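You operate a simulated robot arm through the tools that you are given. There is no shell and no other tool. Be economical: measure what you need, move in short steps, check, and stop when the job is done.

You are at the controls of a simulated robot arm. One attempt, no reset.

JOB
Fetch the clear jar and stand it on the large blue tile. Set the vent slide of the tray cover to 3. Take the folded brown cloth and put it on the top of the side table. Put the orange basket marked "E21" from the top of table 3 on the top of stack c and the orange basket labelled "E62" on the level 2 of the blue trolley. Take the pink disc from the top of table 3 and leave it on the top of stack c. Shut the upper door of the water cabinet. Any order will do. Set down upright: clear jar.

Only the result counts: the job must be done as asked and must still hold three seconds after the hand-in. Knocking over, shifting, dropping, spilling or breaking anything else fails it. A push-on lid holds only when it is set on centred and level and pressed home; a screw cap is set on level and turned clockwise until tight. Flat cloth is picked up by pressing the open fingertips on it (5 to 10 N) and closing them slowly along it; thin cloth reads only 2 to 8 mm in the jaws.

ROBOT AND FRAMES
A 7-joint arm with a two-finger parallel gripper on a trunk, on a base that drives. Base frame: it is fixed to the floor where the robot stands at the start and does not move with it; the origin is under the middle of the robot, x ahead of it, y to its left, z up; the surface under the hand at the start is at about z = 760. Units: mm, degrees, N and s.
Its first joint turns from -149.0 to 149.0 degrees. Places, roughly: clear jar (9x9x13 cm) [800, 0, 800]; folded brown cloth (11x8x3 cm) [500, 5200, 900]; large blue tile (9x9x1 cm) [900, 600, 800]; level 2 of the blue trolley [100, 8800, 500]; orange basket [750, 7750, 750]; pink disc (4x4x2 cm) [600, 8900, 800]; top of stack c [-1700, 10000, 1200]; top of the side table [-2400, 5800, 700]; upper door of the water cabinet [-5300, 5300, 1600]; vent slide of the tray cover [1200, 1000, 800]. Payload 3.5 kg.
Tool frame: the origin (TCP) lies between the finger pads and is the grasp point; the fingertips stand 23 mm ahead of it; z points along the fingers, y is the line along which they close. Largest opening 94 mm; finger width 38, thickness 10; the body of the gripper, 54 by 96 mm, starts 39 mm behind the TCP.
Orientation is told as [roll, pitch, yaw] about the base's x, y, z axes, in that order, counted from this pose: with the fingers straight down and closing along the base's y, the tool's x points along the base's -x, its y along +y and its z along -z.

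CONTROLS
- The arm moves only by the tool play_rows. Its argument "targets" is one flat list of numbers, 7 for each row, row after row: the turn, a rotation vector about the base's x, y, z in degrees, then the shift along the base's x, y, z in mm, then the gripper command, from -1 (shut) to 1 (fully open), values between in proportion. In form: [rx, ry, rz, x, y, z, jaw, rx, ry, rz, x, y, z, jaw, ...]. A call has 1 to 10 rows; each row is the pose to reach, as a shift and turn from the pose commanded when the call began. A row lasts 0.2 s, in which the tool goes at most 50 mm and 8.6 degrees; a call with a longer step from one row to the next is refused whole, and so is a gripper value outside its range. Where a pose cannot be reached the arm comes as near as it can. A force on the tool above 40 N (or 10 N above the force at the start of the call, whichever is more), or a blocked arm, ends the call early, and 0.2 s more pass. Each finger travels about 153 mm/s and halts on what it meets, pressing with about 36 N; the grip force reading is that of the motor and also rises with nothing between the fingers. The clock runs only during rows and for 0.2 s after the last one: add rows that repeat a pose to give the fingers time. The reply holds the time, the measured pose of the TCP, the force on the tool along the base axes, the opening and the grip force, in the units named above and with some noise, with the torque about the TCP (base axes, N m) and any sound that the robot's microphone picked up.
- Cameras (640 x 400 px; columns grow to the right, rows downward): "scene" is now at [-238.1, 208, 1299.4]; the picture's right is [0.21, -0.98, 0.00], its down [-0.25, -0.05, -0.97] and it looks along [0.95, 0.20, -0.26] (base axes); focal length 255 px, centre (320, 200). "wrist" rides on the gripper at [86, 16, -74] in the tool frame; the picture's right is [-0.18, 0.98, 0.00], its down [-0.58, -0.11, -0.81] and it looks along [-0.79, -0.15, 0.59] (tool axes); focal length 243 px, centre (320, 200). There is no depth. A picture from a camera that has moved, and an enlarged one, comes with that camera's place and axes in the base frame and with its lens.
- grab_frame(camera): a new picture of that camera. No time passes.
- roll_base(legs): drives the robot by 1 to 6 legs, each [ahead, left, turn to the left] in mm, mm and degrees, along the robot's own axes; the way and the turn of a leg run together, so that a leg with both is an arc; at most 1500 mm and 180 degrees a leg. The arm and the cameras ride along, it lands a little off, and it stops where it bumps. It gives what a move gives.
- pan_tilt(pan, tilt): turns the head with the scene camera to pan (to the left, within 143 degrees either way) and tilt (down, from -29 to 69), counted from straight ahead of the robot. It gives what a move gives.
- inspect(camera, box): a new picture of the part [left, top, right, bottom] of that camera's present view, enlarged. No time passes.
- close_job(): hands the job in; it is judged then, once.

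Go step by step. Nothing tells you exact positions but the pictures and the camera data: compare them with the known pose of the tool, close in by small moves and look again before you grip or let go. The budget is 186 turns and 144 pictures, counting those below and the enlarged ones. Unless the task says otherwise, let go and move clear before handing in.

The tools are called after "Emit:" as a command line: name --argument value ..., lists and objects as JSON in quotes. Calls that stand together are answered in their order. play_rows: Moves the arm, as the interface text tells. Its arguments: {"type":"object","properties":{"targets":{"type":"array","items":{"type":"number"}}},"required":["targets"]} The other tools are called the same way: roll_base (legs) drives the base; pan_tilt (pan, tilt) turns the head that bears the scene camera; grab_frame (camera) takes a picture; inspect (camera, box) takes an enlarged picture of a part of a camera's view; close_job () hands the job in.

At the start:

```text
time_s: 0.0
eef_pos: [668.9, 425.3, 1134.5]
orientation: [0.0, -0.1, 0.0]
ft_force: [-0.5, 0.0, -0.1]
moment: [0.04, -0.01, 0.03]
grip_width: 93.9
grip_force: 0.1
robot x, y, heading: [-1.3, 1.8, 0.4]
head pan, tilt: [11.9, 14.9]
```

scene: 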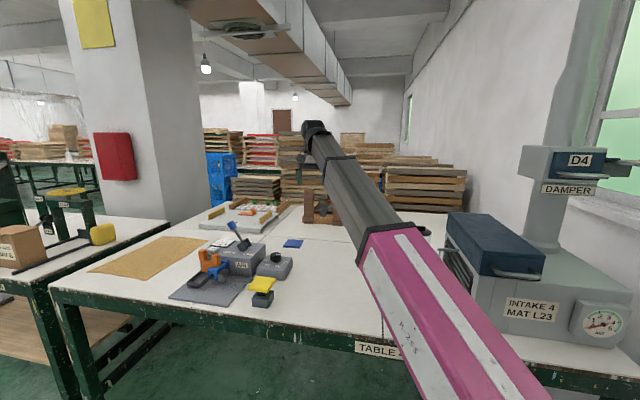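
wrist: 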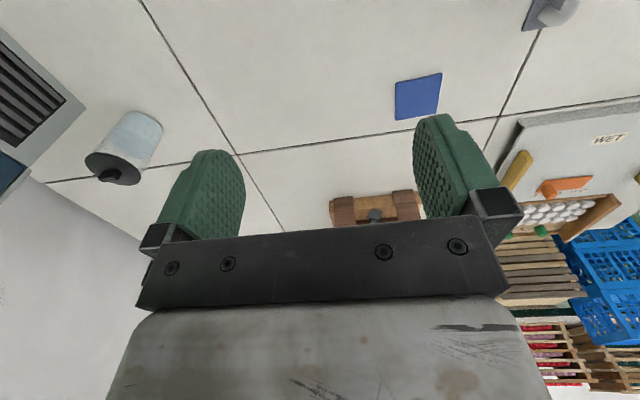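

I see the jar to the right of the arm and the blue tile ahead to the left; I'll enlarge both and the tray cover before moving.

Emit:
inspect --camera "wrist" --box '[60, 80, 220, 220]'

Emit:
inspect --camera "scene" --box '[180, 180, 340, 320]'

Emit:
inspect --camera "wrist" --box '[480, 80, 640, 260]'

```text
2.86 times, centred on (140, 150) of wrist
camera zoom: at [582.2, 442.1, 1207.6], right [0.18, 0.98, 0.0], down [0.58, -0.11, 0.81], along [0.79, -0.15, -0.59], focal length 693 px, centre (834, 343)
```

zoom: 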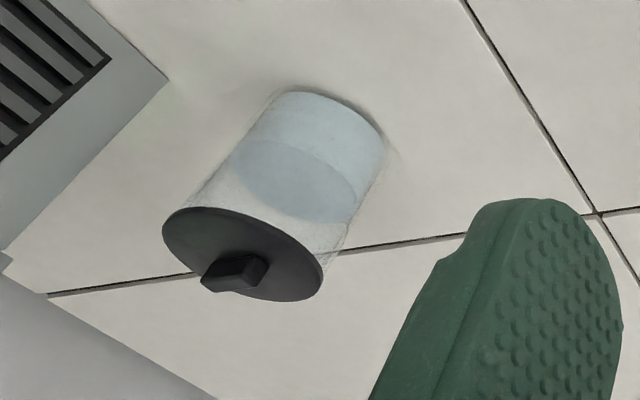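

```text
2.86 times, centred on (260, 250) of scene
camera zoom: at [-238.1, 208.0, 1299.4], right [0.21, -0.98, 0.0], down [-0.25, -0.05, -0.97], along [0.95, 0.2, -0.26], focal length 729 px, centre (491, 57)
```

zoom: 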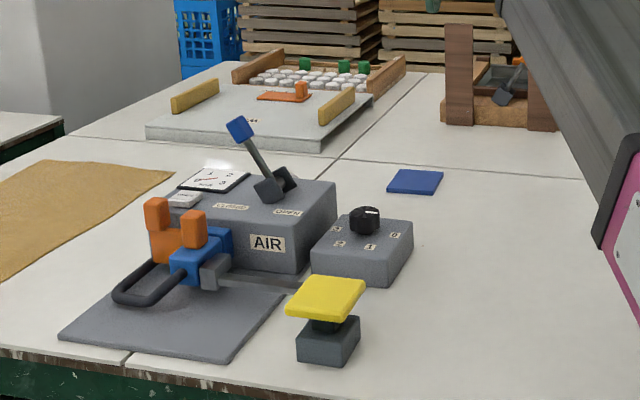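

```text
2.22 times, centred on (560, 170) of wrist
camera zoom: at [582.2, 442.1, 1207.6], right [0.18, 0.98, 0.0], down [0.58, -0.11, 0.81], along [0.79, -0.15, -0.59], focal length 539 px, centre (-213, 267)
```

zoom: 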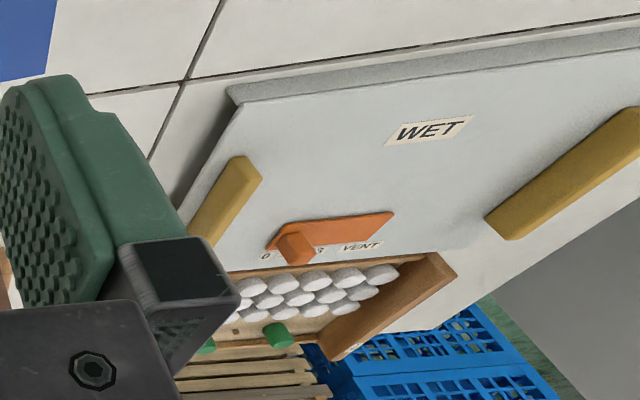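

The jar seems to stand near [848, -20]; I'll turn the head to see its surroundings.

Emit:
pan_tilt --pan -15 --tilt 25

Emit:
grab_frame --camera "scene"

```text
time_s: 0.9
eef_pos: [668.2, 426.5, 1133.6]
orientation: [0.1, 0.1, 0.0]
ft_force: [-0.5, 0.1, -0.1]
moment: [0.01, 0.01, -0.05]
grip_width: 94.0
grip_force: 0.1
robot x, y, heading: [0.3, -1.2, 0.0]
head pan, tilt: [-15.0, 25.0]
```

```text
138 pictures are left
camera scene: at [-240.5, 164.9, 1283.0], right [-0.26, -0.97, 0.0], down [-0.41, 0.11, -0.91], along [0.88, -0.23, -0.42], focal length 255 px, centre (320, 200)
```

scene: 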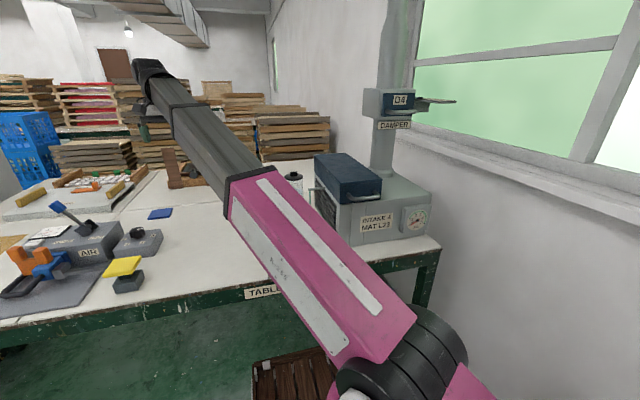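

The machine's grille side stands close to the jar on the right, so I'll turn the hand by -90° so that the fingers close along x with the camera on the open side.

Emit:
play_rows --targets '[0, 0, -8, 14, -31, -6, 1, 0, 0, -16, 28, -62, -12, 1, 0, 0, -24, 42, -93, -18, 1, 0, 0, -32, 56, -124, -24, 1, 0, 0, -40, 70, -155, -30, 1, 0, 0, -48, 84, -186, -36, 1, 0, 0, -56, 98, -217, -42, 1, 0, 0, -64, 112, -248, -48, 1, 0, 0, -72, 126, -279, -54, 1, 0, 0, -80, 140, -310, -60, 1]'

Emit:
play_rows --targets '[0, 0, -5, 10, -10, -5, 1, 0, 0, -10, 20, -20, -10, 1, 0, 0, -10, 20, -20, -10, 1]'

Emit:
grab_frame --camera "wrist"

Emit:
grab_frame --camera "scene"

```text
time_s: 3.1
eef_pos: [807.4, 115.6, 1073.0]
orientation: [0.0, 0.0, -80.1]
ft_force: [-0.5, -0.9, 0.0]
moment: [-0.02, 0.0, -0.01]
grip_width: 94.0
grip_force: 0.1
robot x, y, heading: [2.5, -1.8, 0.2]
head pan, tilt: [-15.0, 25.0]
```

```text
time_s: 3.9
eef_pos: [828.2, 95.4, 1063.5]
orientation: [0.0, 0.0, -90.1]
ft_force: [0.3, 0.4, -0.3]
moment: [0.0, -0.01, 0.01]
grip_width: 94.0
grip_force: 0.1
robot x, y, heading: [3.1, -0.9, -0.3]
head pan, tilt: [-15.0, 25.0]
```

```text
137 pictures are left
camera wrist: at [844.0, 181.7, 1137.1], right [0.98, -0.19, 0.0], down [-0.11, -0.58, 0.81], along [-0.15, -0.79, -0.59], focal length 243 px, centre (320, 200)
```

wrist: 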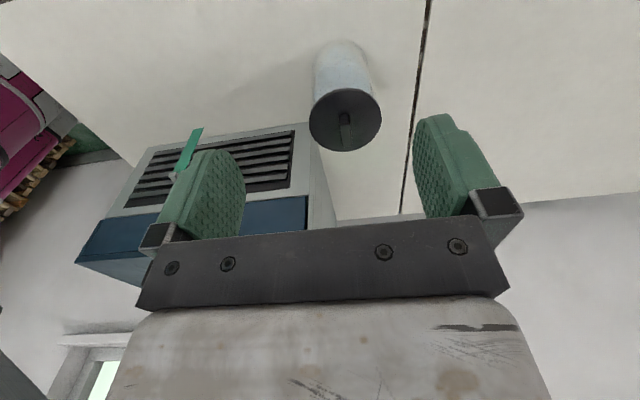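

```text
136 pictures are left
camera scene: at [-240.5, 164.8, 1283.0], right [-0.26, -0.97, 0.0], down [-0.41, 0.11, -0.91], along [0.88, -0.23, -0.42], focal length 255 px, centre (320, 200)
```

scene: 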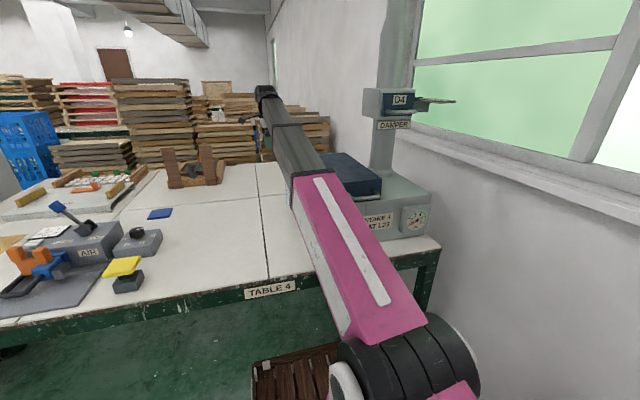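

The jar's axis is around [841, 0]; I'll zoom to measure the lid and body diameters.

Emit:
inspect --camera "wrist" --box '[270, 25, 430, 165]'

```text
2.86 times, centred on (350, 95) of wrist
camera zoom: at [844.0, 181.7, 1137.1], right [0.98, -0.19, 0.0], down [-0.11, -0.58, 0.81], along [-0.15, -0.79, -0.59], focal length 693 px, centre (234, 500)
```

zoom: 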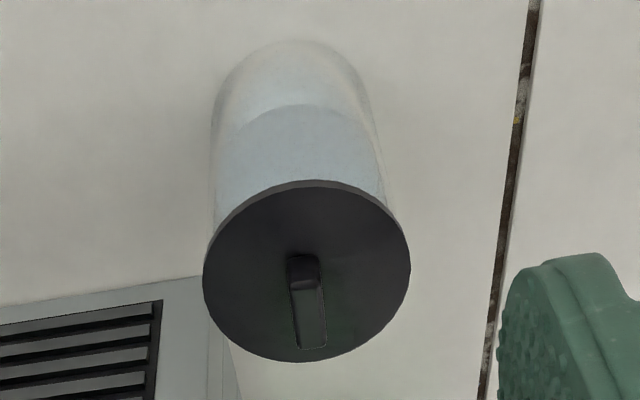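

The lid looks about 90 mm and the body about 80 mm, so a top grasp has only about 2 mm to spare. I'll hover just above the lid and compare it with the fingertips.

Emit:
play_rows --targets '[0, 0, 0, 4, -33, -20, 1, 0, 0, 0, 8, -65, -40, 1, 0, 0, 0, 13, -97, -63, 1, 0, 0, 0, 13, -97, -105, 1, 0, 0, 0, 13, -97, -130, 1, 0, 0, 0, 13, -97, -145, 1, 0, 0, 0, 13, -97, -145, 1]'

Emit:
grab_frame --camera "wrist"

```text
time_s: 5.5
eef_pos: [841.3, -1.8, 920.1]
orientation: [0.0, 0.1, -89.9]
ft_force: [0.2, 0.4, 0.3]
moment: [0.01, 0.04, 0.02]
grip_width: 94.0
grip_force: 0.1
robot x, y, heading: [-5.2, 3.3, 0.1]
head pan, tilt: [-15.0, 25.0]
```

```text
134 pictures are left
camera wrist: at [857.6, 84.7, 994.4], right [0.98, -0.18, 0.0], down [-0.11, -0.58, 0.81], along [-0.15, -0.79, -0.59], focal length 243 px, centre (320, 200)
```

wrist: 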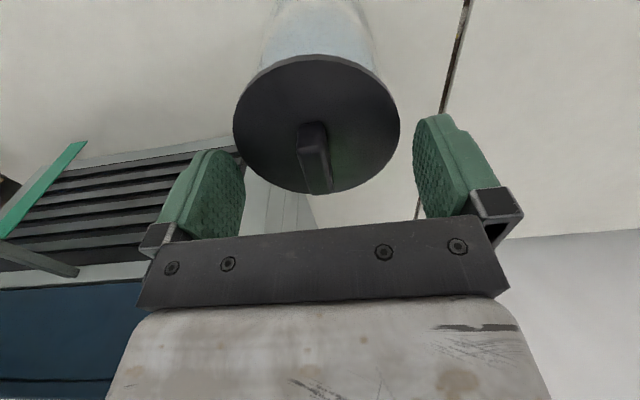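

The lid is level with the fingertips now; I'll zoom for an exact centring.

Emit:
inspect --camera "wrist" --box '[220, 40, 420, 210]'

```text
2.35 times, centred on (320, 125) of wrist
camera zoom: at [857.6, 84.7, 994.4], right [0.98, -0.18, 0.0], down [-0.11, -0.58, 0.81], along [-0.15, -0.79, -0.59], focal length 571 px, centre (320, 376)
```

zoom: 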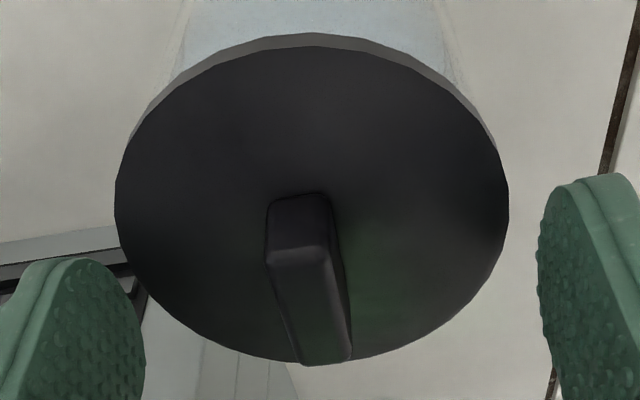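

The lid measures 89 mm with its top at z≈890 and centre [839, -4]. A top grip would only clamp the lid, so I'll grip the body horizontally below it instead, and first I'll test whether the wrist can turn to yaw 180, which puts the camera on the upper side.

Emit:
play_rows --targets '[0, 0, 0, 0, 0, 45, 1, 0, 0, -8, -20, 5, 80, 1, 0, 0, -16, -40, 10, 80, 1, 0, 0, -24, -60, 15, 80, 1, 0, 0, -32, -80, 20, 80, 1, 0, 0, -40, -100, 25, 80, 1, 0, 0, -48, -120, 30, 80, 1, 0, 0, -56, -140, 35, 80, 1, 0, 0, -64, -160, 40, 80, 1, 0, 0, -72, -180, 40, 80, 1]'

Emit:
play_rows --targets '[0, 0, -6, 0, 0, 0, 1, 0, 0, -12, 0, 0, 0, 1, 0, 0, -18, 0, 0, 0, 1, 0, 0, -18, 0, 0, 0, 1]'

```text
time_s: 7.7
eef_pos: [660.0, 39.6, 999.8]
orientation: [-0.1, 0.0, -162.2]
ft_force: [-1.2, 0.3, 0.2]
moment: [-0.01, 0.01, 0.01]
grip_width: 94.0
grip_force: 0.1
robot x, y, heading: [-3.0, 0.8, 0.2]
head pan, tilt: [-15.0, 25.0]
```

```text
time_s: 8.7
eef_pos: [662.2, 27.9, 998.5]
orientation: [0.1, 0.0, -170.3]
ft_force: [0.1, -0.1, 0.0]
moment: [0.02, 0.03, 0.02]
grip_width: 93.9
grip_force: 0.0
out of reach, approached as far as the arm can: row 2, 3, 4
robot x, y, heading: [3.1, -1.2, 0.1]
head pan, tilt: [-15.0, 25.0]
```

The wrist stops at about -170°. Moving the base 300 mm left gives the turn more room, because the jar then lies to the robot's right.

Emit:
roll_base --legs '[[0, 300, 0]]'

Emit:
play_rows --targets '[0, 0, 0, 10, -50, 0, 1, 0, 0, 0, 20, -100, 0, 1, 0, 0, 0, 20, -150, 0, 1, 0, 0, -4, 20, -200, 0, 1, 0, 0, -8, 20, -250, 0, 1, 0, 0, -12, 20, -290, 0, 1, 0, 0, -12, 20, -310, 0, 1, 0, 0, -12, 20, -310, 0, 1]'

```text
time_s: 10.8
eef_pos: [661.4, 335.7, 998.2]
orientation: [0.1, -0.1, -170.1]
ft_force: [-0.9, 0.4, -0.4]
moment: [-0.02, 0.0, 0.03]
grip_width: 94.0
grip_force: 0.0
robot x, y, heading: [-3.7, 304.3, 0.1]
head pan, tilt: [-15.0, 25.0]
```

```text
refused: row 1 steps farther than a row can; nothing moved
```

The base moved; I'll send the arm move again with shorter steps.

Emit:
play_rows --targets '[0, 0, 0, 5, -45, 0, 1, 0, 0, 0, 10, -90, 0, 1, 0, 0, 0, 15, -135, 0, 1, 0, 0, 0, 20, -180, 0, 1, 0, 0, 0, 20, -225, 0, 1, 0, 0, 0, 20, -270, 0, 1, 0, 0, 0, 20, -310, 0, 1, 0, 0, 0, 20, -330, 0, 1, 0, 0, 0, 20, -330, 0, 1]'

```text
time_s: 12.8
eef_pos: [680.9, 5.4, 997.7]
orientation: [0.0, 0.0, -170.1]
ft_force: [-0.1, 0.0, -0.2]
moment: [-0.01, -0.02, -0.01]
grip_width: 94.3
grip_force: 0.0
robot x, y, heading: [3.4, 301.6, 0.0]
head pan, tilt: [-15.0, 25.0]
```

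Emit:
play_rows --targets '[0, 0, -5, 0, 0, 0, 1, 0, 0, -10, 0, 0, 0, 1, 0, 0, -10, 0, 0, 0, 1]'

Emit:
play_rows --targets '[0, -7, 0, 0, 0, 0, 1, 0, -14, 0, 0, 0, 0, 1, 0, -21, 0, 0, 0, 0, 1, 0, -28, 0, 0, 0, 0, 1, 0, -35, 0, 0, 0, 0, 1, 0, -42, 0, 0, 0, 0, 1, 0, -49, 0, 0, 0, 0, 1, 0, -56, 0, 0, 0, 0, 1, 0, -63, 0, 0, 0, 0, 1, 0, -63, 0, 0, 0, 0, 1]'

Emit:
grab_frame --camera "wrist"

Emit:
grab_frame --camera "scene"

```text
time_s: 13.6
eef_pos: [680.6, 4.7, 997.2]
orientation: [0.2, -0.1, 179.9]
ft_force: [-1.3, -0.2, -0.3]
moment: [0.05, -0.03, 0.02]
grip_width: 94.0
grip_force: 0.1
robot x, y, heading: [-5.3, 308.4, 0.1]
head pan, tilt: [-15.0, 25.0]
```

```text
time_s: 15.8
eef_pos: [680.9, 5.1, 998.4]
orientation: [0.0, 63.1, 179.9]
ft_force: [0.7, -0.9, -0.3]
moment: [-0.01, 0.0, -0.02]
grip_width: 94.1
grip_force: 0.1
robot x, y, heading: [-2.1, 305.7, 0.1]
head pan, tilt: [-15.0, 25.0]
```

```text
132 pictures are left
camera wrist: at [653.9, -10.2, 1108.8], right [-0.09, -0.98, -0.16], down [-0.98, 0.11, -0.15], along [0.17, 0.15, -0.97], focal length 243 px, centre (320, 200)
```

wrist: 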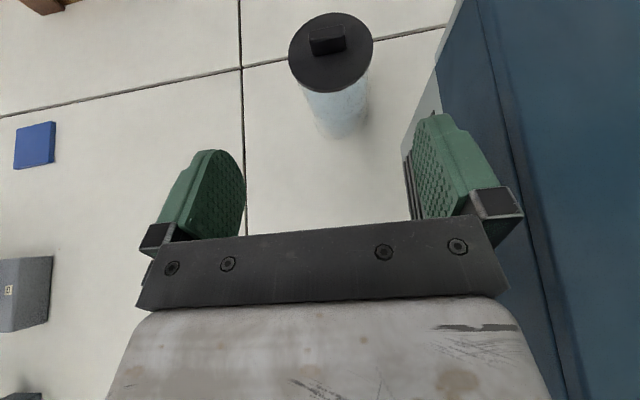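

```text
131 pictures are left
camera scene: at [-241.6, 469.8, 1283.0], right [-0.26, -0.97, 0.0], down [-0.41, 0.11, -0.91], along [0.88, -0.23, -0.42], focal length 255 px, centre (320, 200)
```

scene: 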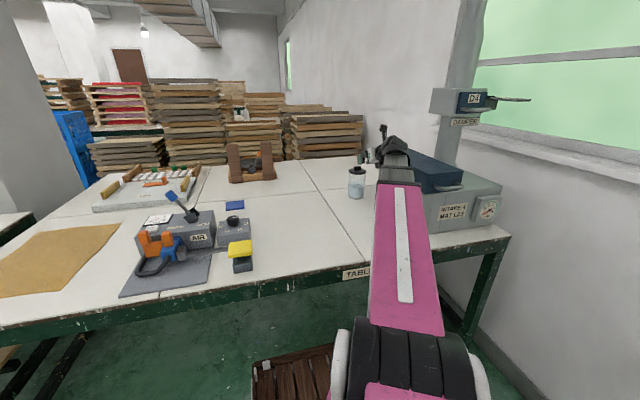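

The flip works and the machine stands clear of the hand's path. I'll turn the approach slightly to come from the left, flatten the hand to about 12° below horizontal, and lower it to jar height in front of the jar.

Emit:
play_rows --targets '[0, 0, -5, 10, 5, -10, 1, 0, 0, -10, 20, 10, -20, 1, 0, 0, -10, 20, 10, -20, 1]'

Emit:
play_rows --targets '[-1.3, -7.4, 0, 5, 0, -30, 1, -2.6, -14.8, 0, 10, 0, -70, 1, -2.6, -14.8, 0, 20, 0, -110, 1, -2.6, -14.8, 0, 28, 0, -145, 1, -2.6, -14.8, 0, 28, 0, -163, 1, -2.6, -14.8, 0, 28, 0, -163, 1]'

Emit:
grab_frame --camera "wrist"

Emit:
grab_frame --camera "scene"

```text
time_s: 16.6
eef_pos: [700.3, 16.9, 978.6]
orientation: [-0.1, 63.0, 169.8]
ft_force: [-0.3, -0.7, 0.2]
moment: [0.01, -0.01, 0.02]
grip_width: 94.0
grip_force: 0.1
robot x, y, heading: [0.6, 302.2, 0.2]
head pan, tilt: [-15.0, 25.0]
```

```text
time_s: 18.0
eef_pos: [729.1, 15.5, 816.0]
orientation: [-0.3, 78.0, 169.6]
ft_force: [0.9, 0.1, 0.5]
moment: [0.01, 0.01, 0.0]
grip_width: 94.0
grip_force: 0.0
robot x, y, heading: [3.9, 307.4, 0.2]
head pan, tilt: [-15.0, 25.0]
```

```text
130 pictures are left
camera wrist: at [672.7, 9.1, 915.7], right [-0.21, -0.96, -0.18], down [-0.88, 0.27, -0.4], along [0.43, 0.07, -0.9], focal length 243 px, centre (320, 200)
```

wrist: 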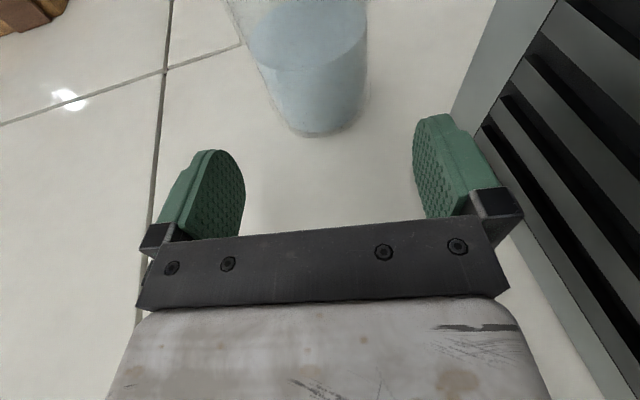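

```text
129 pictures are left
camera scene: at [-241.6, 469.8, 1283.0], right [-0.26, -0.97, 0.0], down [-0.41, 0.11, -0.91], along [0.88, -0.23, -0.42], focal length 255 px, centre (320, 200)
```

scene: 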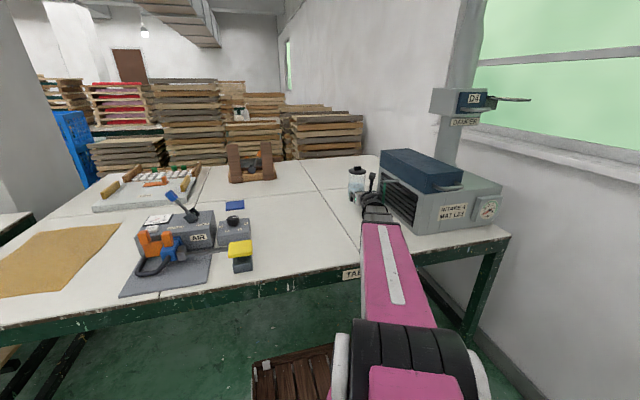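

The fingers are at body height before the jar; I'll zoom to check sideways centring.

Emit:
inspect --camera "wrist" --box '[190, 0, 470, 175]'

```text
2.29 times, centred on (330, 88) of wrist
camera zoom: at [672.7, 9.1, 915.7], right [-0.21, -0.96, -0.18], down [-0.88, 0.27, -0.4], along [0.43, 0.07, -0.9], focal length 555 px, centre (297, 457)
```

zoom: 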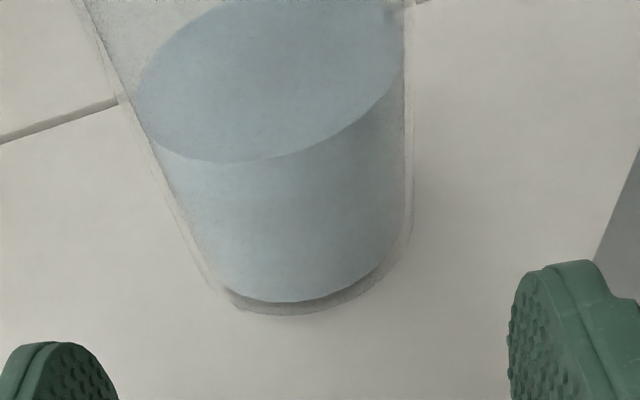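

Tangent lines give the axis at [839, -2] and a radius of 40 mm, so the approach line is good. I'll advance and close.

Emit:
play_rows --targets '[0, 0, 0, 30, -5, 0, 1, 0, 0, 0, 55, -9, 0, 1, 0, 0, 0, 75, -12, 0, 1, 0, 0, 0, 90, -14, 0, 1, 0, 0, 0, 101, -16, 0, 1, 0, 0, 0, 101, -16, 0, 1]'

Emit:
play_rows --targets '[0, 0, 0, 0, 0, 0, 0.8, 0, 0, 0, 0, 0, 0, 0.6, 0, 0, 0, 0, 0, 0, 0.5, 0, 0, 0, 0, 0, 0, 0.5]'

Emit:
grab_frame --camera "wrist"

```text
time_s: 19.4
eef_pos: [831.2, -0.7, 814.8]
orientation: [-0.3, 78.1, 169.6]
ft_force: [-0.1, -0.8, 0.8]
moment: [0.0, -0.01, 0.03]
grip_width: 94.0
grip_force: 0.1
robot x, y, heading: [-4.0, 304.0, 0.1]
head pan, tilt: [-15.0, 25.0]
```

```text
time_s: 20.4
eef_pos: [830.2, -0.3, 814.3]
orientation: [0.0, 78.0, 169.8]
ft_force: [-0.1, -1.4, 1.0]
moment: [-0.29, -0.1, -0.08]
grip_width: 80.0
grip_force: 36.6
robot x, y, heading: [4.4, 306.7, 0.4]
head pan, tilt: [-15.0, 25.0]
```

```text
127 pictures are left
camera wrist: at [773.8, -6.9, 914.6], right [-0.21, -0.96, -0.18], down [-0.88, 0.27, -0.4], along [0.43, 0.07, -0.9], focal length 243 px, centre (320, 200)
```

wrist: 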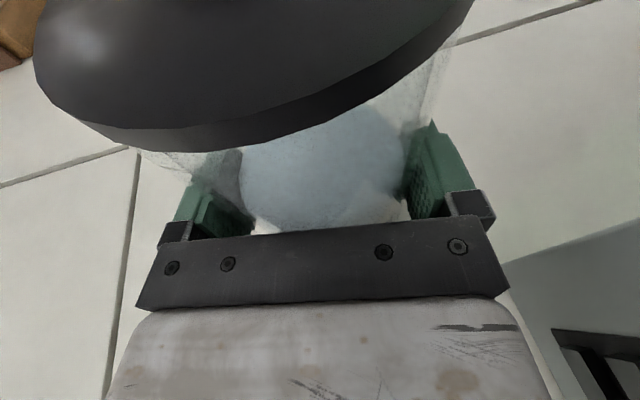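

The jar is gripped at 80.0 mm. I'll lift it and swing it toward the tile, turning the hand with the arm's azimuth.

Emit:
play_rows --targets '[0, 0, 0, 0, 0, 20, 0, 0, 0, 0, 0, 0, 60, 0, 0, 0, 3, 0, 40, 80, 0, 0, 0, 6, 0, 80, 80, 0, 0, 0, 9, 0, 120, 80, 0, 0, 0, 12, -10, 160, 80, 0, 0, 0, 15, -20, 200, 80, 0, 0, 0, 18, -20, 240, 80, 0, 0, 0, 21, -20, 280, 80, 0, 0, 0, 21, -20, 300, 80, 0]'

Emit:
play_rows --targets '[0, 0, 4, 0, 30, 0, 0, 0, 0, 8, 0, 60, 0, 0, 0, 0, 12, 0, 90, 0, 0, 0, 0, 16, 0, 120, 0, 0, 0, 0, 20, 0, 150, 0, 0, 0, 0, 20, 0, 180, 0, 0, 0, 0, 20, 0, 180, 0, 0]'

Emit:
grab_frame --camera "wrist"

Emit:
grab_frame --camera "scene"

```text
time_s: 22.6
eef_pos: [811.5, 301.1, 897.1]
orientation: [-0.2, 78.0, -169.3]
ft_force: [-0.2, -0.3, -5.8]
moment: [0.0, 0.03, 0.03]
grip_width: 77.4
grip_force: 35.8
robot x, y, heading: [2.1, 308.0, 0.1]
head pan, tilt: [-15.0, 25.0]
```

```text
time_s: 24.2
eef_pos: [811.9, 481.8, 895.0]
orientation: [-0.3, 77.9, -149.3]
ft_force: [0.4, -0.2, -5.6]
moment: [0.0, 0.03, 0.01]
grip_width: 77.2
grip_force: 36.1
robot x, y, heading: [2.2, 304.5, 0.3]
head pan, tilt: [-15.0, 25.0]
```

```text
126 pictures are left
camera wrist: at [773.0, 438.9, 995.1], right [0.47, -0.86, -0.18], down [-0.84, -0.37, -0.4], along [0.28, 0.34, -0.9], focal length 243 px, centre (320, 200)
```

wrist: 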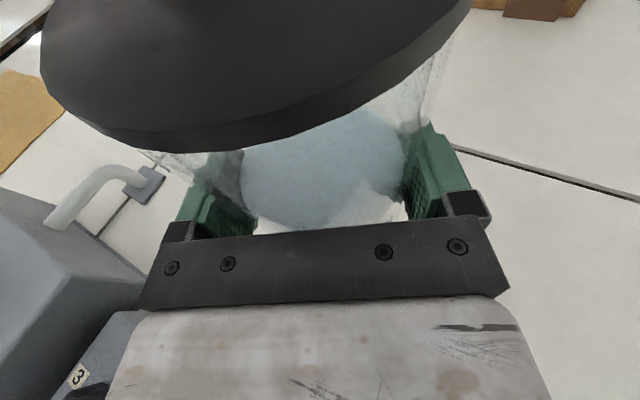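

```text
125 pictures are left
camera scene: at [-241.5, 469.9, 1283.0], right [-0.26, -0.97, 0.0], down [-0.41, 0.11, -0.91], along [0.88, -0.23, -0.42], focal length 255 px, centre (320, 200)
```

scene: 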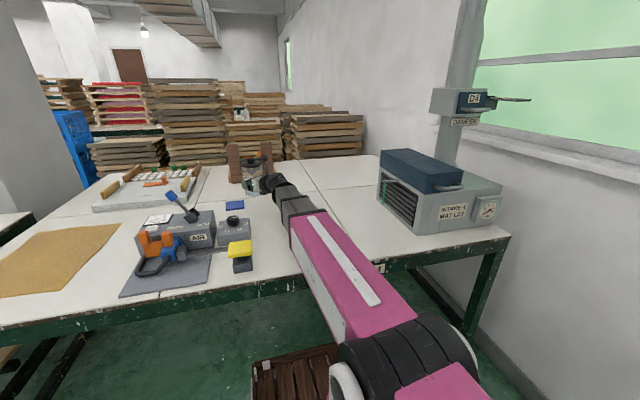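

The jar is held upright near the tile; I'll zoom the scene camera on the tile.

Emit:
inspect --camera "scene" --box '[180, 140, 300, 250]'

```text
3.64 times, centred on (240, 195) of scene
camera zoom: at [-241.5, 469.9, 1283.0], right [-0.26, -0.97, 0.0], down [-0.41, 0.11, -0.91], along [0.88, -0.23, -0.42], focal length 928 px, centre (611, 218)
```

zoom: 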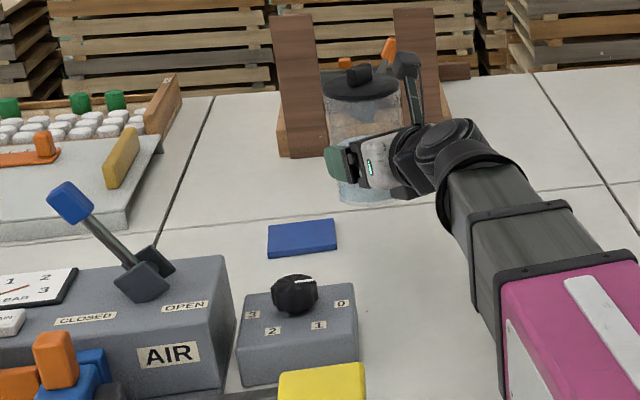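

Tile near [875, 580]. I'll bring the jar over it, still about 30 mm above, and compare.

Emit:
play_rows --targets '[0, 0, 0, 20, 32, -12, 0, 0, 0, 0, 40, 64, -25, 0, 0, 0, 0, 56, 94, -40, 0, 0, 0, 0, 56, 94, -45, 0, 0, 0, 0, 56, 94, -45, 0]'

Emit:
inspect --camera "scene" --box '[180, 140, 300, 250]'

Emit:
grab_frame --camera "wrist"

```text
time_s: 25.4
eef_pos: [865.5, 575.4, 851.3]
orientation: [-0.3, 78.0, -149.5]
ft_force: [0.2, -0.3, -6.3]
moment: [-0.03, 0.08, -0.02]
grip_width: 77.5
grip_force: 36.1
robot x, y, heading: [-2.6, 308.1, 0.2]
head pan, tilt: [-15.0, 25.0]
```

```text
3.64 times, centred on (240, 195) of scene
camera zoom: at [-241.5, 469.9, 1283.0], right [-0.26, -0.97, 0.0], down [-0.41, 0.11, -0.91], along [0.88, -0.23, -0.42], focal length 928 px, centre (611, 218)
```

zoom: 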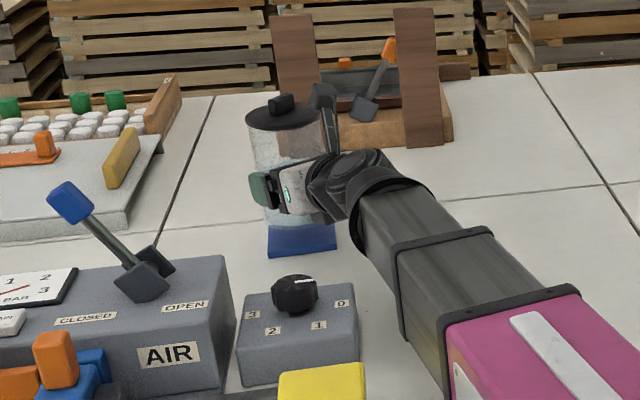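

```text
122 pictures are left
camera wrist: at [827.6, 532.6, 950.6], right [0.47, -0.86, -0.18], down [-0.84, -0.37, -0.4], along [0.28, 0.34, -0.9], focal length 243 px, centre (320, 200)
```

wrist: 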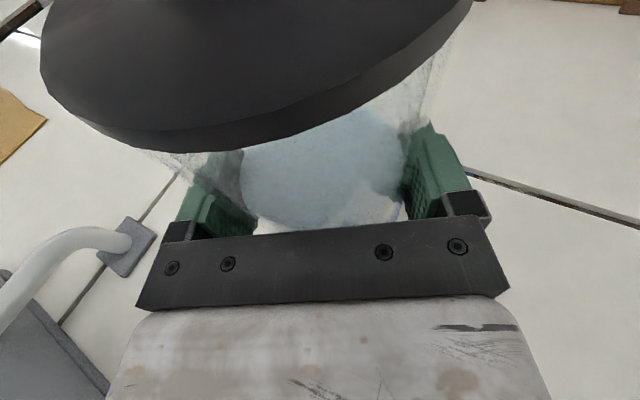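

Emit:
play_rows --targets '[0, 0, 0, 0, 0, -10, 0, 0, 0, 0, 0, 0, -20, 0, 0, 0, 0, 0, 0, -20, 0]'

Emit:
inspect --camera "scene" --box '[210, 170, 270, 220]'

```text
time_s: 26.2
eef_pos: [866.0, 574.1, 831.1]
orientation: [-0.4, 78.0, -149.4]
ft_force: [0.8, 0.1, -5.7]
moment: [0.0, 0.03, -0.03]
grip_width: 77.3
grip_force: 36.2
robot x, y, heading: [-1.1, 307.6, 0.5]
head pan, tilt: [-15.0, 25.0]
```

```text
8.00 times, centred on (240, 195) of scene
camera zoom: at [-241.5, 469.9, 1283.0], right [-0.26, -0.97, 0.0], down [-0.41, 0.11, -0.91], along [0.88, -0.23, -0.42], focal length 2042 px, centre (960, 240)
```

zoom: 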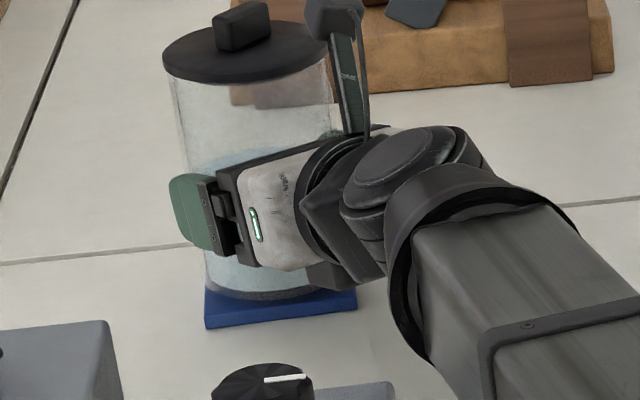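

The jar is nearly over the tile; I'll lower gently until contact shows in the force.

Emit:
play_rows --targets '[0, 0, 0, -4, -2, -2, 0, 0, 0, 0, -4, -2, -4, 0, 0, 0, 0, -4, -2, -6, 0, 0, 0, 0, -4, -2, -6, 0]'

Emit:
inspect --camera "scene" --box '[220, 185, 260, 215]'

```text
time_s: 27.2
eef_pos: [861.1, 571.2, 823.7]
orientation: [-0.4, 78.0, -149.3]
ft_force: [0.6, 1.9, 0.4]
moment: [-0.02, -0.13, 0.03]
grip_width: 77.7
grip_force: 36.2
robot x, y, heading: [-0.4, 305.1, 0.4]
head pan, tilt: [-15.0, 25.0]
```

```text
13.33 times, centred on (240, 200) of scene
camera zoom: at [-241.6, 469.9, 1283.0], right [-0.26, -0.97, 0.0], down [-0.41, 0.11, -0.91], along [0.88, -0.23, -0.42], focal length 3403 px, centre (1387, 200)
```

zoom: 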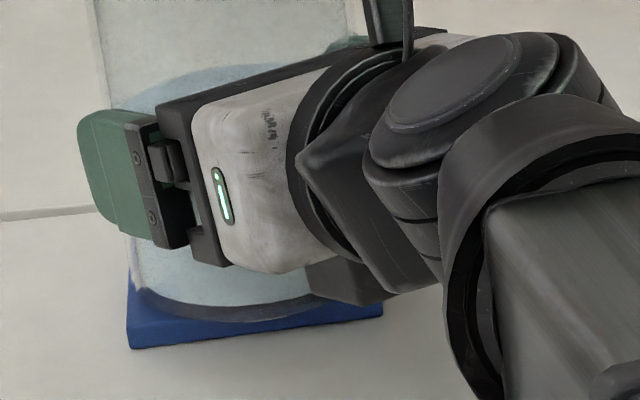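

Contact is felt, and the jar's front edge sits right at the tile's front edge; I'll raise it slightly, shift 5 mm away, and set it down again.

Emit:
play_rows --targets '[0, 0, 0, 0, 0, 4, 0, 0, 0, 0, 2, 0, 5, 0, 0, 0, 0, 5, 0, 5, 0, 0, 0, 0, 5, 0, 2, 0, 0, 0, 0, 5, 0, 0, 0, 0, 0, 0, 5, 0, 0, 0]'

Emit:
inspect --camera "scene" --box '[225, 195, 255, 215]'

```text
time_s: 28.6
eef_pos: [867.1, 571.5, 824.3]
orientation: [-0.3, 78.0, -149.5]
ft_force: [0.1, -0.5, -2.4]
moment: [-0.12, -0.08, -0.02]
grip_width: 77.4
grip_force: 36.3
robot x, y, heading: [-2.6, 301.4, 0.2]
head pan, tilt: [-15.0, 25.0]
```

```text
16.00 times, centred on (240, 205) of scene
camera zoom: at [-241.6, 469.9, 1283.0], right [-0.26, -0.97, 0.0], down [-0.41, 0.11, -0.91], along [0.88, -0.23, -0.42], focal length 4083 px, centre (1600, 120)
```

zoom: 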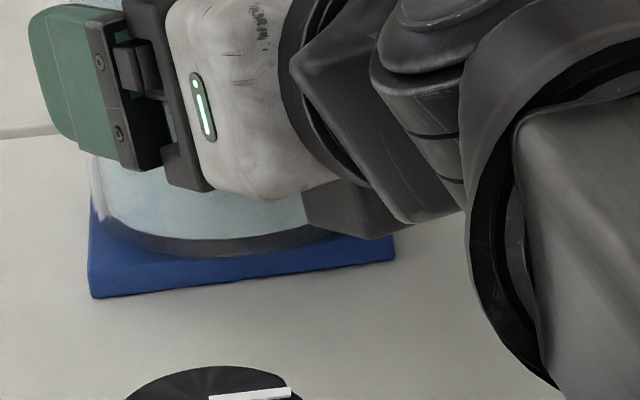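

The jar is now within the tile on all sides. I'll lower 1 mm, open, and look.

Emit:
play_rows --targets '[0, 0, 0, 0, 0, -1.2, 0, 0, 0, 0, 0, 0, -1.2, 0.4, 0, 0, 0, 0, 0, -1.2, 0.7, 0, 0, 0, 0, 0, -1.2, 1, 0, 0, 0, 0, 0, -1.2, 1]'

Emit:
inspect --camera "scene" --box '[210, 170, 270, 220]'

```text
time_s: 29.8
eef_pos: [866.0, 573.3, 823.4]
orientation: [-0.3, 78.0, -149.4]
ft_force: [0.0, -0.6, -0.1]
moment: [-0.02, -0.01, -0.03]
grip_width: 94.2
grip_force: 0.1
robot x, y, heading: [2.9, 304.7, 0.4]
head pan, tilt: [-15.0, 25.0]
```

```text
8.00 times, centred on (240, 195) of scene
camera zoom: at [-241.6, 469.9, 1283.0], right [-0.26, -0.97, 0.0], down [-0.41, 0.11, -0.91], along [0.88, -0.23, -0.42], focal length 2042 px, centre (960, 240)
```

zoom: 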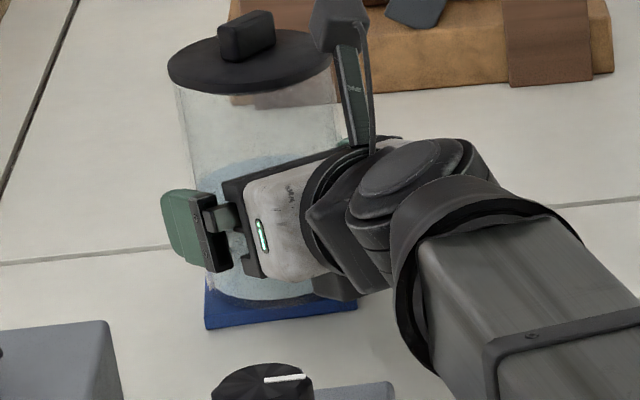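

Released and standing. I'll back out along the hand's axis and rise.

Emit:
play_rows --targets '[0, 0, 0, -13, -7.5, 0, 1, 0, 0, 0, -30, -18, 1, 1, 0, 0, 0, -60, -35, 2, 1, 0, 0, 0, -90, -53, 4, 1, 0, 0, 0, -110, -65, 30, 1, 0, 0, 0, -110, -65, 75, 1, 0, 0, 0, -110, -65, 120, 1, 0, 0, 0, -110, -65, 165, 1, 0, 0, 0, -110, -65, 165, 1]'

Emit:
grab_frame --camera "scene"

Emit:
grab_frame --camera "wrist"

```text
time_s: 31.8
eef_pos: [755.1, 505.2, 986.2]
orientation: [-0.4, 78.0, -149.6]
ft_force: [0.3, 0.1, -0.3]
moment: [0.0, -0.03, 0.01]
grip_width: 93.7
grip_force: 0.0
robot x, y, heading: [-3.0, 302.3, 0.2]
head pan, tilt: [-15.0, 25.0]
```

```text
117 pictures are left
camera scene: at [-241.6, 469.9, 1283.0], right [-0.26, -0.97, 0.0], down [-0.41, 0.11, -0.91], along [0.88, -0.23, -0.42], focal length 255 px, centre (320, 200)
```

scene: 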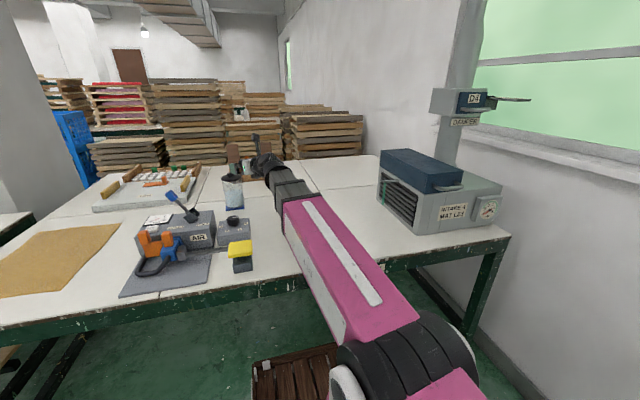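

```text
116 pictures are left
camera wrist: at [717.2, 463.2, 1087.2], right [0.47, -0.86, -0.18], down [-0.84, -0.37, -0.4], along [0.28, 0.34, -0.9], focal length 243 px, centre (320, 200)
```

wrist: 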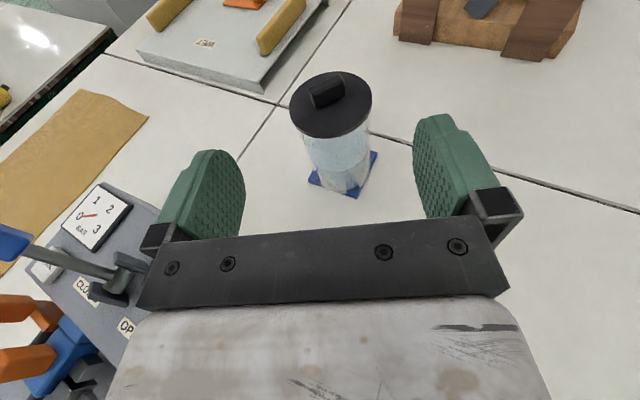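

The jar stands on the blue tile. Next I bring the hand back to the plain downward pose and look left toward the tray cover.

Emit:
play_rows --targets '[-4, 6.7, 0, -8, -8, 5, 1, -8, 13.4, 0, -16, -16, 10, 1, -12, 20.1, 0, -24, -24, 15, 1, -16, 26.8, 0, -32, -32, 20, 1, -20, 33.5, 0, -40, -40, 25, 1, -24, 40.2, 0, -48, -48, 30, 1, -28, 46.9, 0, -56, -56, 35, 1, -32, 53.6, 0, -64, -64, 40, 1, -36, 60.3, 0, -72, -72, 45, 1, -39.6, 67.2, 0, -80, -80, 50, 1]'

Emit:
play_rows --targets '[0, 0, 8, 0, 0, 5, 0, 0, 0, 16, 0, 0, 10, 0, 0, 0, 24, 0, 0, 15, -1, 0, 0, 32, 0, 0, 20, -1, 0, 0, 40, 0, 0, 25, -1, 0, 0, 48, 0, 0, 30, -1, 0, 0, 56, 0, 0, 35, -1, 0, 0, 64, 0, 0, 40, -1, 0, 0, 72, 0, 0, 45, -1, 0, 0, 80, 0, 0, 50, -1]'

Emit:
play_rows --targets '[0, 0, 8, 0, 0, 5, -1, 0, 0, 16, 0, 0, 10, -1, 0, 0, 24, 0, 0, 15, -1, 0, 0, 32, 0, 0, 20, -1, 0, 0, 40, 0, 0, 25, -1, 0, 0, 48, 0, 0, 30, -1, 0, 0, 56, 0, 0, 35, -1, 0, 0, 64, 0, 0, 40, -1, 0, 0, 69, 0, 0, 45, -1, 0, 0, 69, 0, 0, 45, -1]'

Emit:
pan_tilt --pan 45 --tilt 25

Emit:
grab_frame --camera "scene"

```text
time_s: 34.0
eef_pos: [677.4, 426.4, 1039.5]
orientation: [-0.4, -0.1, -149.5]
ft_force: [1.0, -0.4, -0.1]
moment: [0.01, -0.02, 0.04]
grip_width: 93.9
grip_force: 0.0
robot x, y, heading: [2.1, 306.5, 0.1]
head pan, tilt: [-15.0, 25.0]
```

```text
time_s: 36.2
eef_pos: [677.2, 426.3, 1089.6]
orientation: [-0.5, 0.0, -69.3]
ft_force: [0.9, 0.5, -0.8]
moment: [0.01, -0.02, 0.02]
grip_width: 0.2
grip_force: 35.8
robot x, y, heading: [0.2, 305.1, 0.0]
head pan, tilt: [-15.0, 25.0]
```

```text
time_s: 38.0
eef_pos: [683.5, 429.1, 1114.1]
orientation: [0.0, -1.0, -8.1]
ft_force: [1.7, 20.1, -3.8]
moment: [-1.94, -0.21, -2.02]
grip_width: 0.0
grip_force: 36.1
out of reach, approached as far as the arm can: row 4, 5, 6, 7, 8, 9
robot x, y, heading: [-0.4, 305.7, 0.1]
head pan, tilt: [-15.0, 25.0]
stopped in row 9: the force on the tool passed its limit at 95 N (the readings are from after the stop); the commanded pose is now the measured one
```

```text
time_s: 39.3
eef_pos: [682.7, 427.6, 1113.5]
orientation: [0.0, -1.0, -7.8]
ft_force: [4.0, 29.6, -14.8]
moment: [-2.97, -1.18, -2.95]
grip_width: 0.0
grip_force: 35.7
robot x, y, heading: [-2.7, 307.2, -0.1]
head pan, tilt: [45.0, 25.0]
```

```text
115 pictures are left
camera scene: at [-265.7, 558.7, 1283.0], right [0.71, -0.71, 0.0], down [-0.3, -0.3, -0.91], along [0.64, 0.64, -0.42], focal length 255 px, centre (320, 200)
```

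scene: 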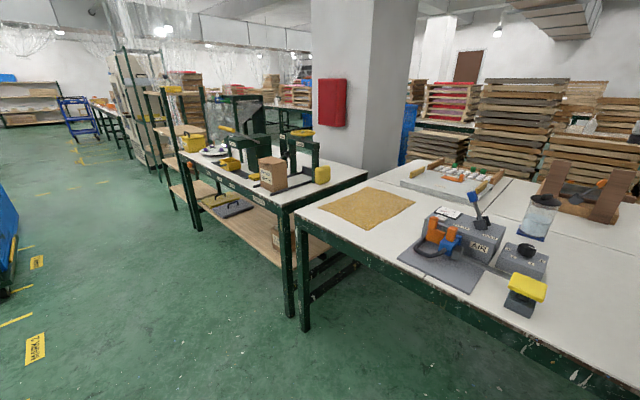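

The arm met something with force in the last turn; I'll see what with both cameras.

Emit:
grab_frame --camera "wrist"

Emit:
pan_tilt --pan 0 --tilt 25

Emit:
grab_frame --camera "scene"

```text
114 pictures are left
camera wrist: at [599.1, 456.2, 1186.5], right [0.32, 0.95, 0.0], down [0.55, -0.19, 0.82], along [0.77, -0.26, -0.58], focal length 243 px, centre (320, 200)
```

wrist: 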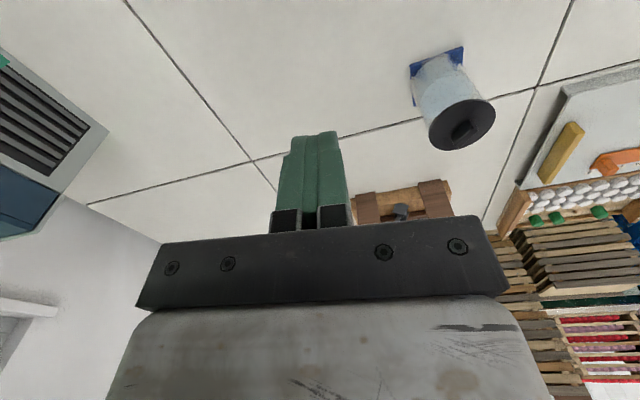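

```text
time_s: 40.4
eef_pos: [684.0, 428.3, 1113.2]
orientation: [0.1, -0.8, -7.9]
ft_force: [0.0, 30.9, -11.5]
moment: [-3.07, -1.13, -3.02]
grip_width: 0.0
grip_force: 36.1
robot x, y, heading: [-1.0, 307.4, 0.2]
head pan, tilt: [0.0, 25.0]
```

```text
113 pictures are left
camera scene: at [-238.6, 493.8, 1283.0], right [0.0, -1.0, 0.0], down [-0.42, 0.0, -0.91], along [0.91, 0.0, -0.42], focal length 255 px, centre (320, 200)
```

scene: 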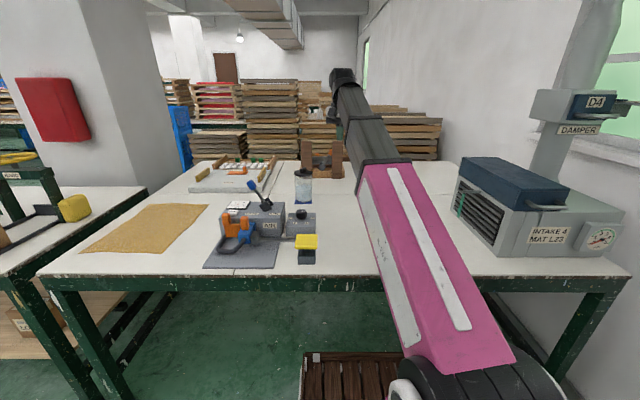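

No outside contact is visible, so it is probably the wrist against its own limit. I'll turn back 30° and check the force.

Emit:
play_rows --targets '[0, 0, -6, 0, 0, 0, -1, 0, 0, -12, 0, 0, 0, -1, 0, 0, -18, 0, 0, 0, -1, 0, 0, -24, 0, 0, 0, -1, 0, 0, -30, 0, 0, 0, -1, 0, 0, -30, 0, 0, 0, -1]'

Emit:
grab_frame --camera "scene"

```text
time_s: 41.8
eef_pos: [682.8, 427.0, 1113.8]
orientation: [0.2, -1.0, -37.7]
ft_force: [0.2, 0.3, -0.4]
moment: [0.0, -0.04, 0.02]
grip_width: 0.2
grip_force: 35.6
robot x, y, heading: [1.9, 305.0, 0.3]
head pan, tilt: [0.0, 25.0]
```

```text
112 pictures are left
camera scene: at [-238.6, 493.7, 1283.0], right [0.0, -1.0, 0.0], down [-0.42, 0.0, -0.91], along [0.91, 0.0, -0.42], focal length 255 px, centre (320, 200)
```

scene: 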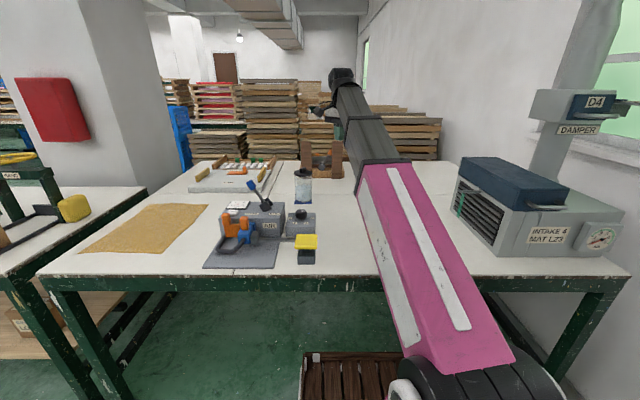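

Force is gone, so the hand-camera must not be turned back toward the forearm. Now I zoom on the tray cover.

Emit:
inspect --camera "scene" --box '[180, 145, 290, 205]'

Emit:
inspect --camera "scene" --box '[0, 150, 220, 400]'

```text
5.82 times, centred on (235, 175) of scene
camera zoom: at [-238.6, 493.7, 1283.0], right [0.0, -1.0, 0.0], down [-0.42, 0.0, -0.91], along [0.91, 0.0, -0.42], focal length 1485 px, centre (814, 346)
```

zoom: 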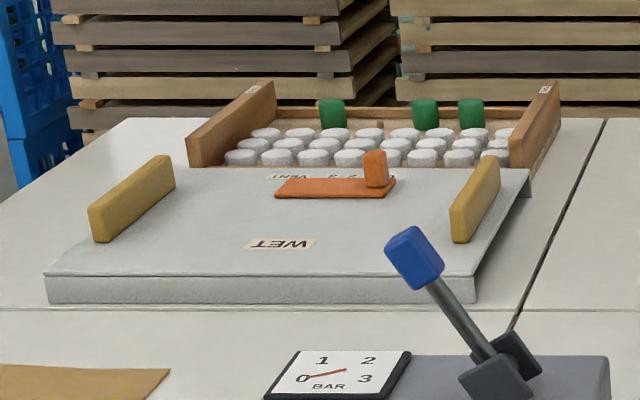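

```text
1.60 times, centred on (110, 275) of scene
camera zoom: at [-238.6, 493.7, 1283.0], right [0.0, -1.0, 0.0], down [-0.42, 0.0, -0.91], along [0.91, 0.0, -0.42], focal length 408 px, centre (656, 80)
```

zoom: 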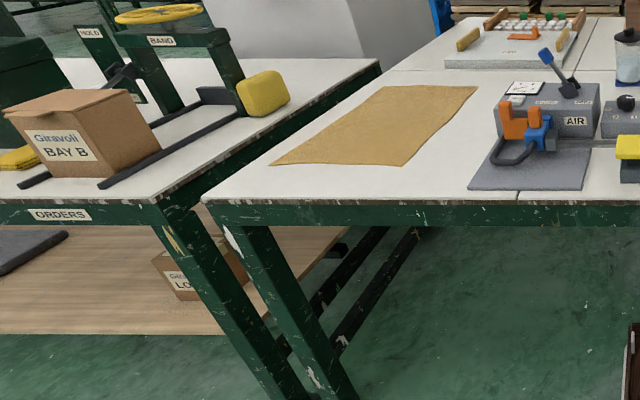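

The slide tab is around [1205, 947, 800], beyond reach from here; I'll look down at my own base against the table edge to see how close I can drive.

Emit:
pan_tilt --pan 20 --tilt 65

Emit:
grab_frame --camera "scene"

Emit:
pan_tilt --pan 65 --tilt 15

Emit:
grab_frame --camera "scene"

```text
time_s: 42.9
eef_pos: [684.0, 428.3, 1114.5]
orientation: [0.2, -1.0, -37.8]
ft_force: [0.0, 0.1, 0.0]
moment: [0.02, 0.01, -0.01]
grip_width: 0.0
grip_force: 35.7
robot x, y, heading: [0.2, 304.6, 0.2]
head pan, tilt: [20.0, 65.0]
```

```text
109 pictures are left
camera scene: at [-273.7, 514.4, 1227.4], right [0.34, -0.94, 0.0], down [-0.85, -0.31, -0.42], along [0.4, 0.15, -0.91], focal length 255 px, centre (320, 200)
```

scene: 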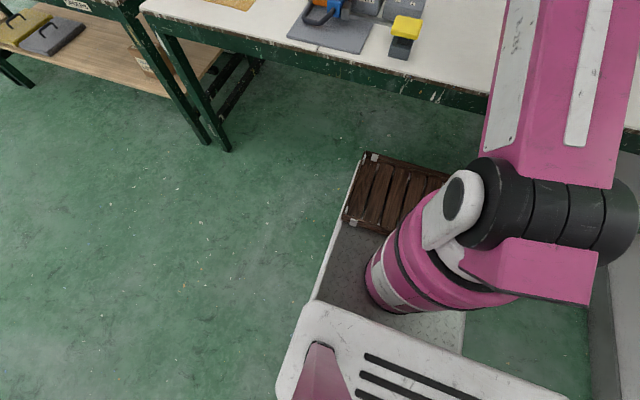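

```text
time_s: 44.1
eef_pos: [684.1, 427.3, 1112.6]
orientation: [0.2, -1.1, -37.7]
ft_force: [0.2, -1.0, -0.3]
moment: [0.03, 0.02, 0.01]
grip_width: 0.0
grip_force: 36.5
robot x, y, heading: [2.0, 304.8, 0.0]
head pan, tilt: [65.0, 15.0]
```

```text
108 pictures are left
camera scene: at [-291.4, 578.2, 1299.2], right [0.91, -0.42, 0.0], down [-0.11, -0.24, -0.97], along [0.41, 0.88, -0.26], focal length 255 px, centre (320, 200)
```

scene: 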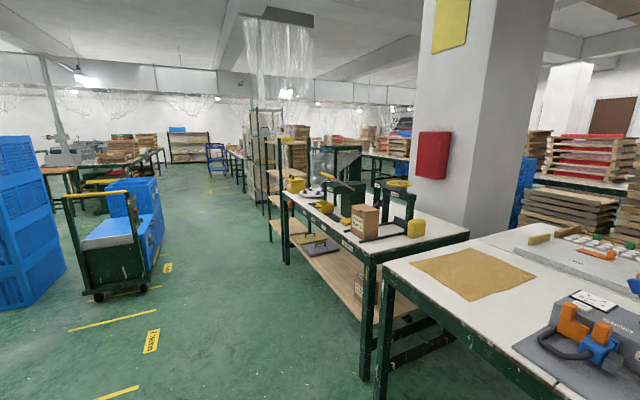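

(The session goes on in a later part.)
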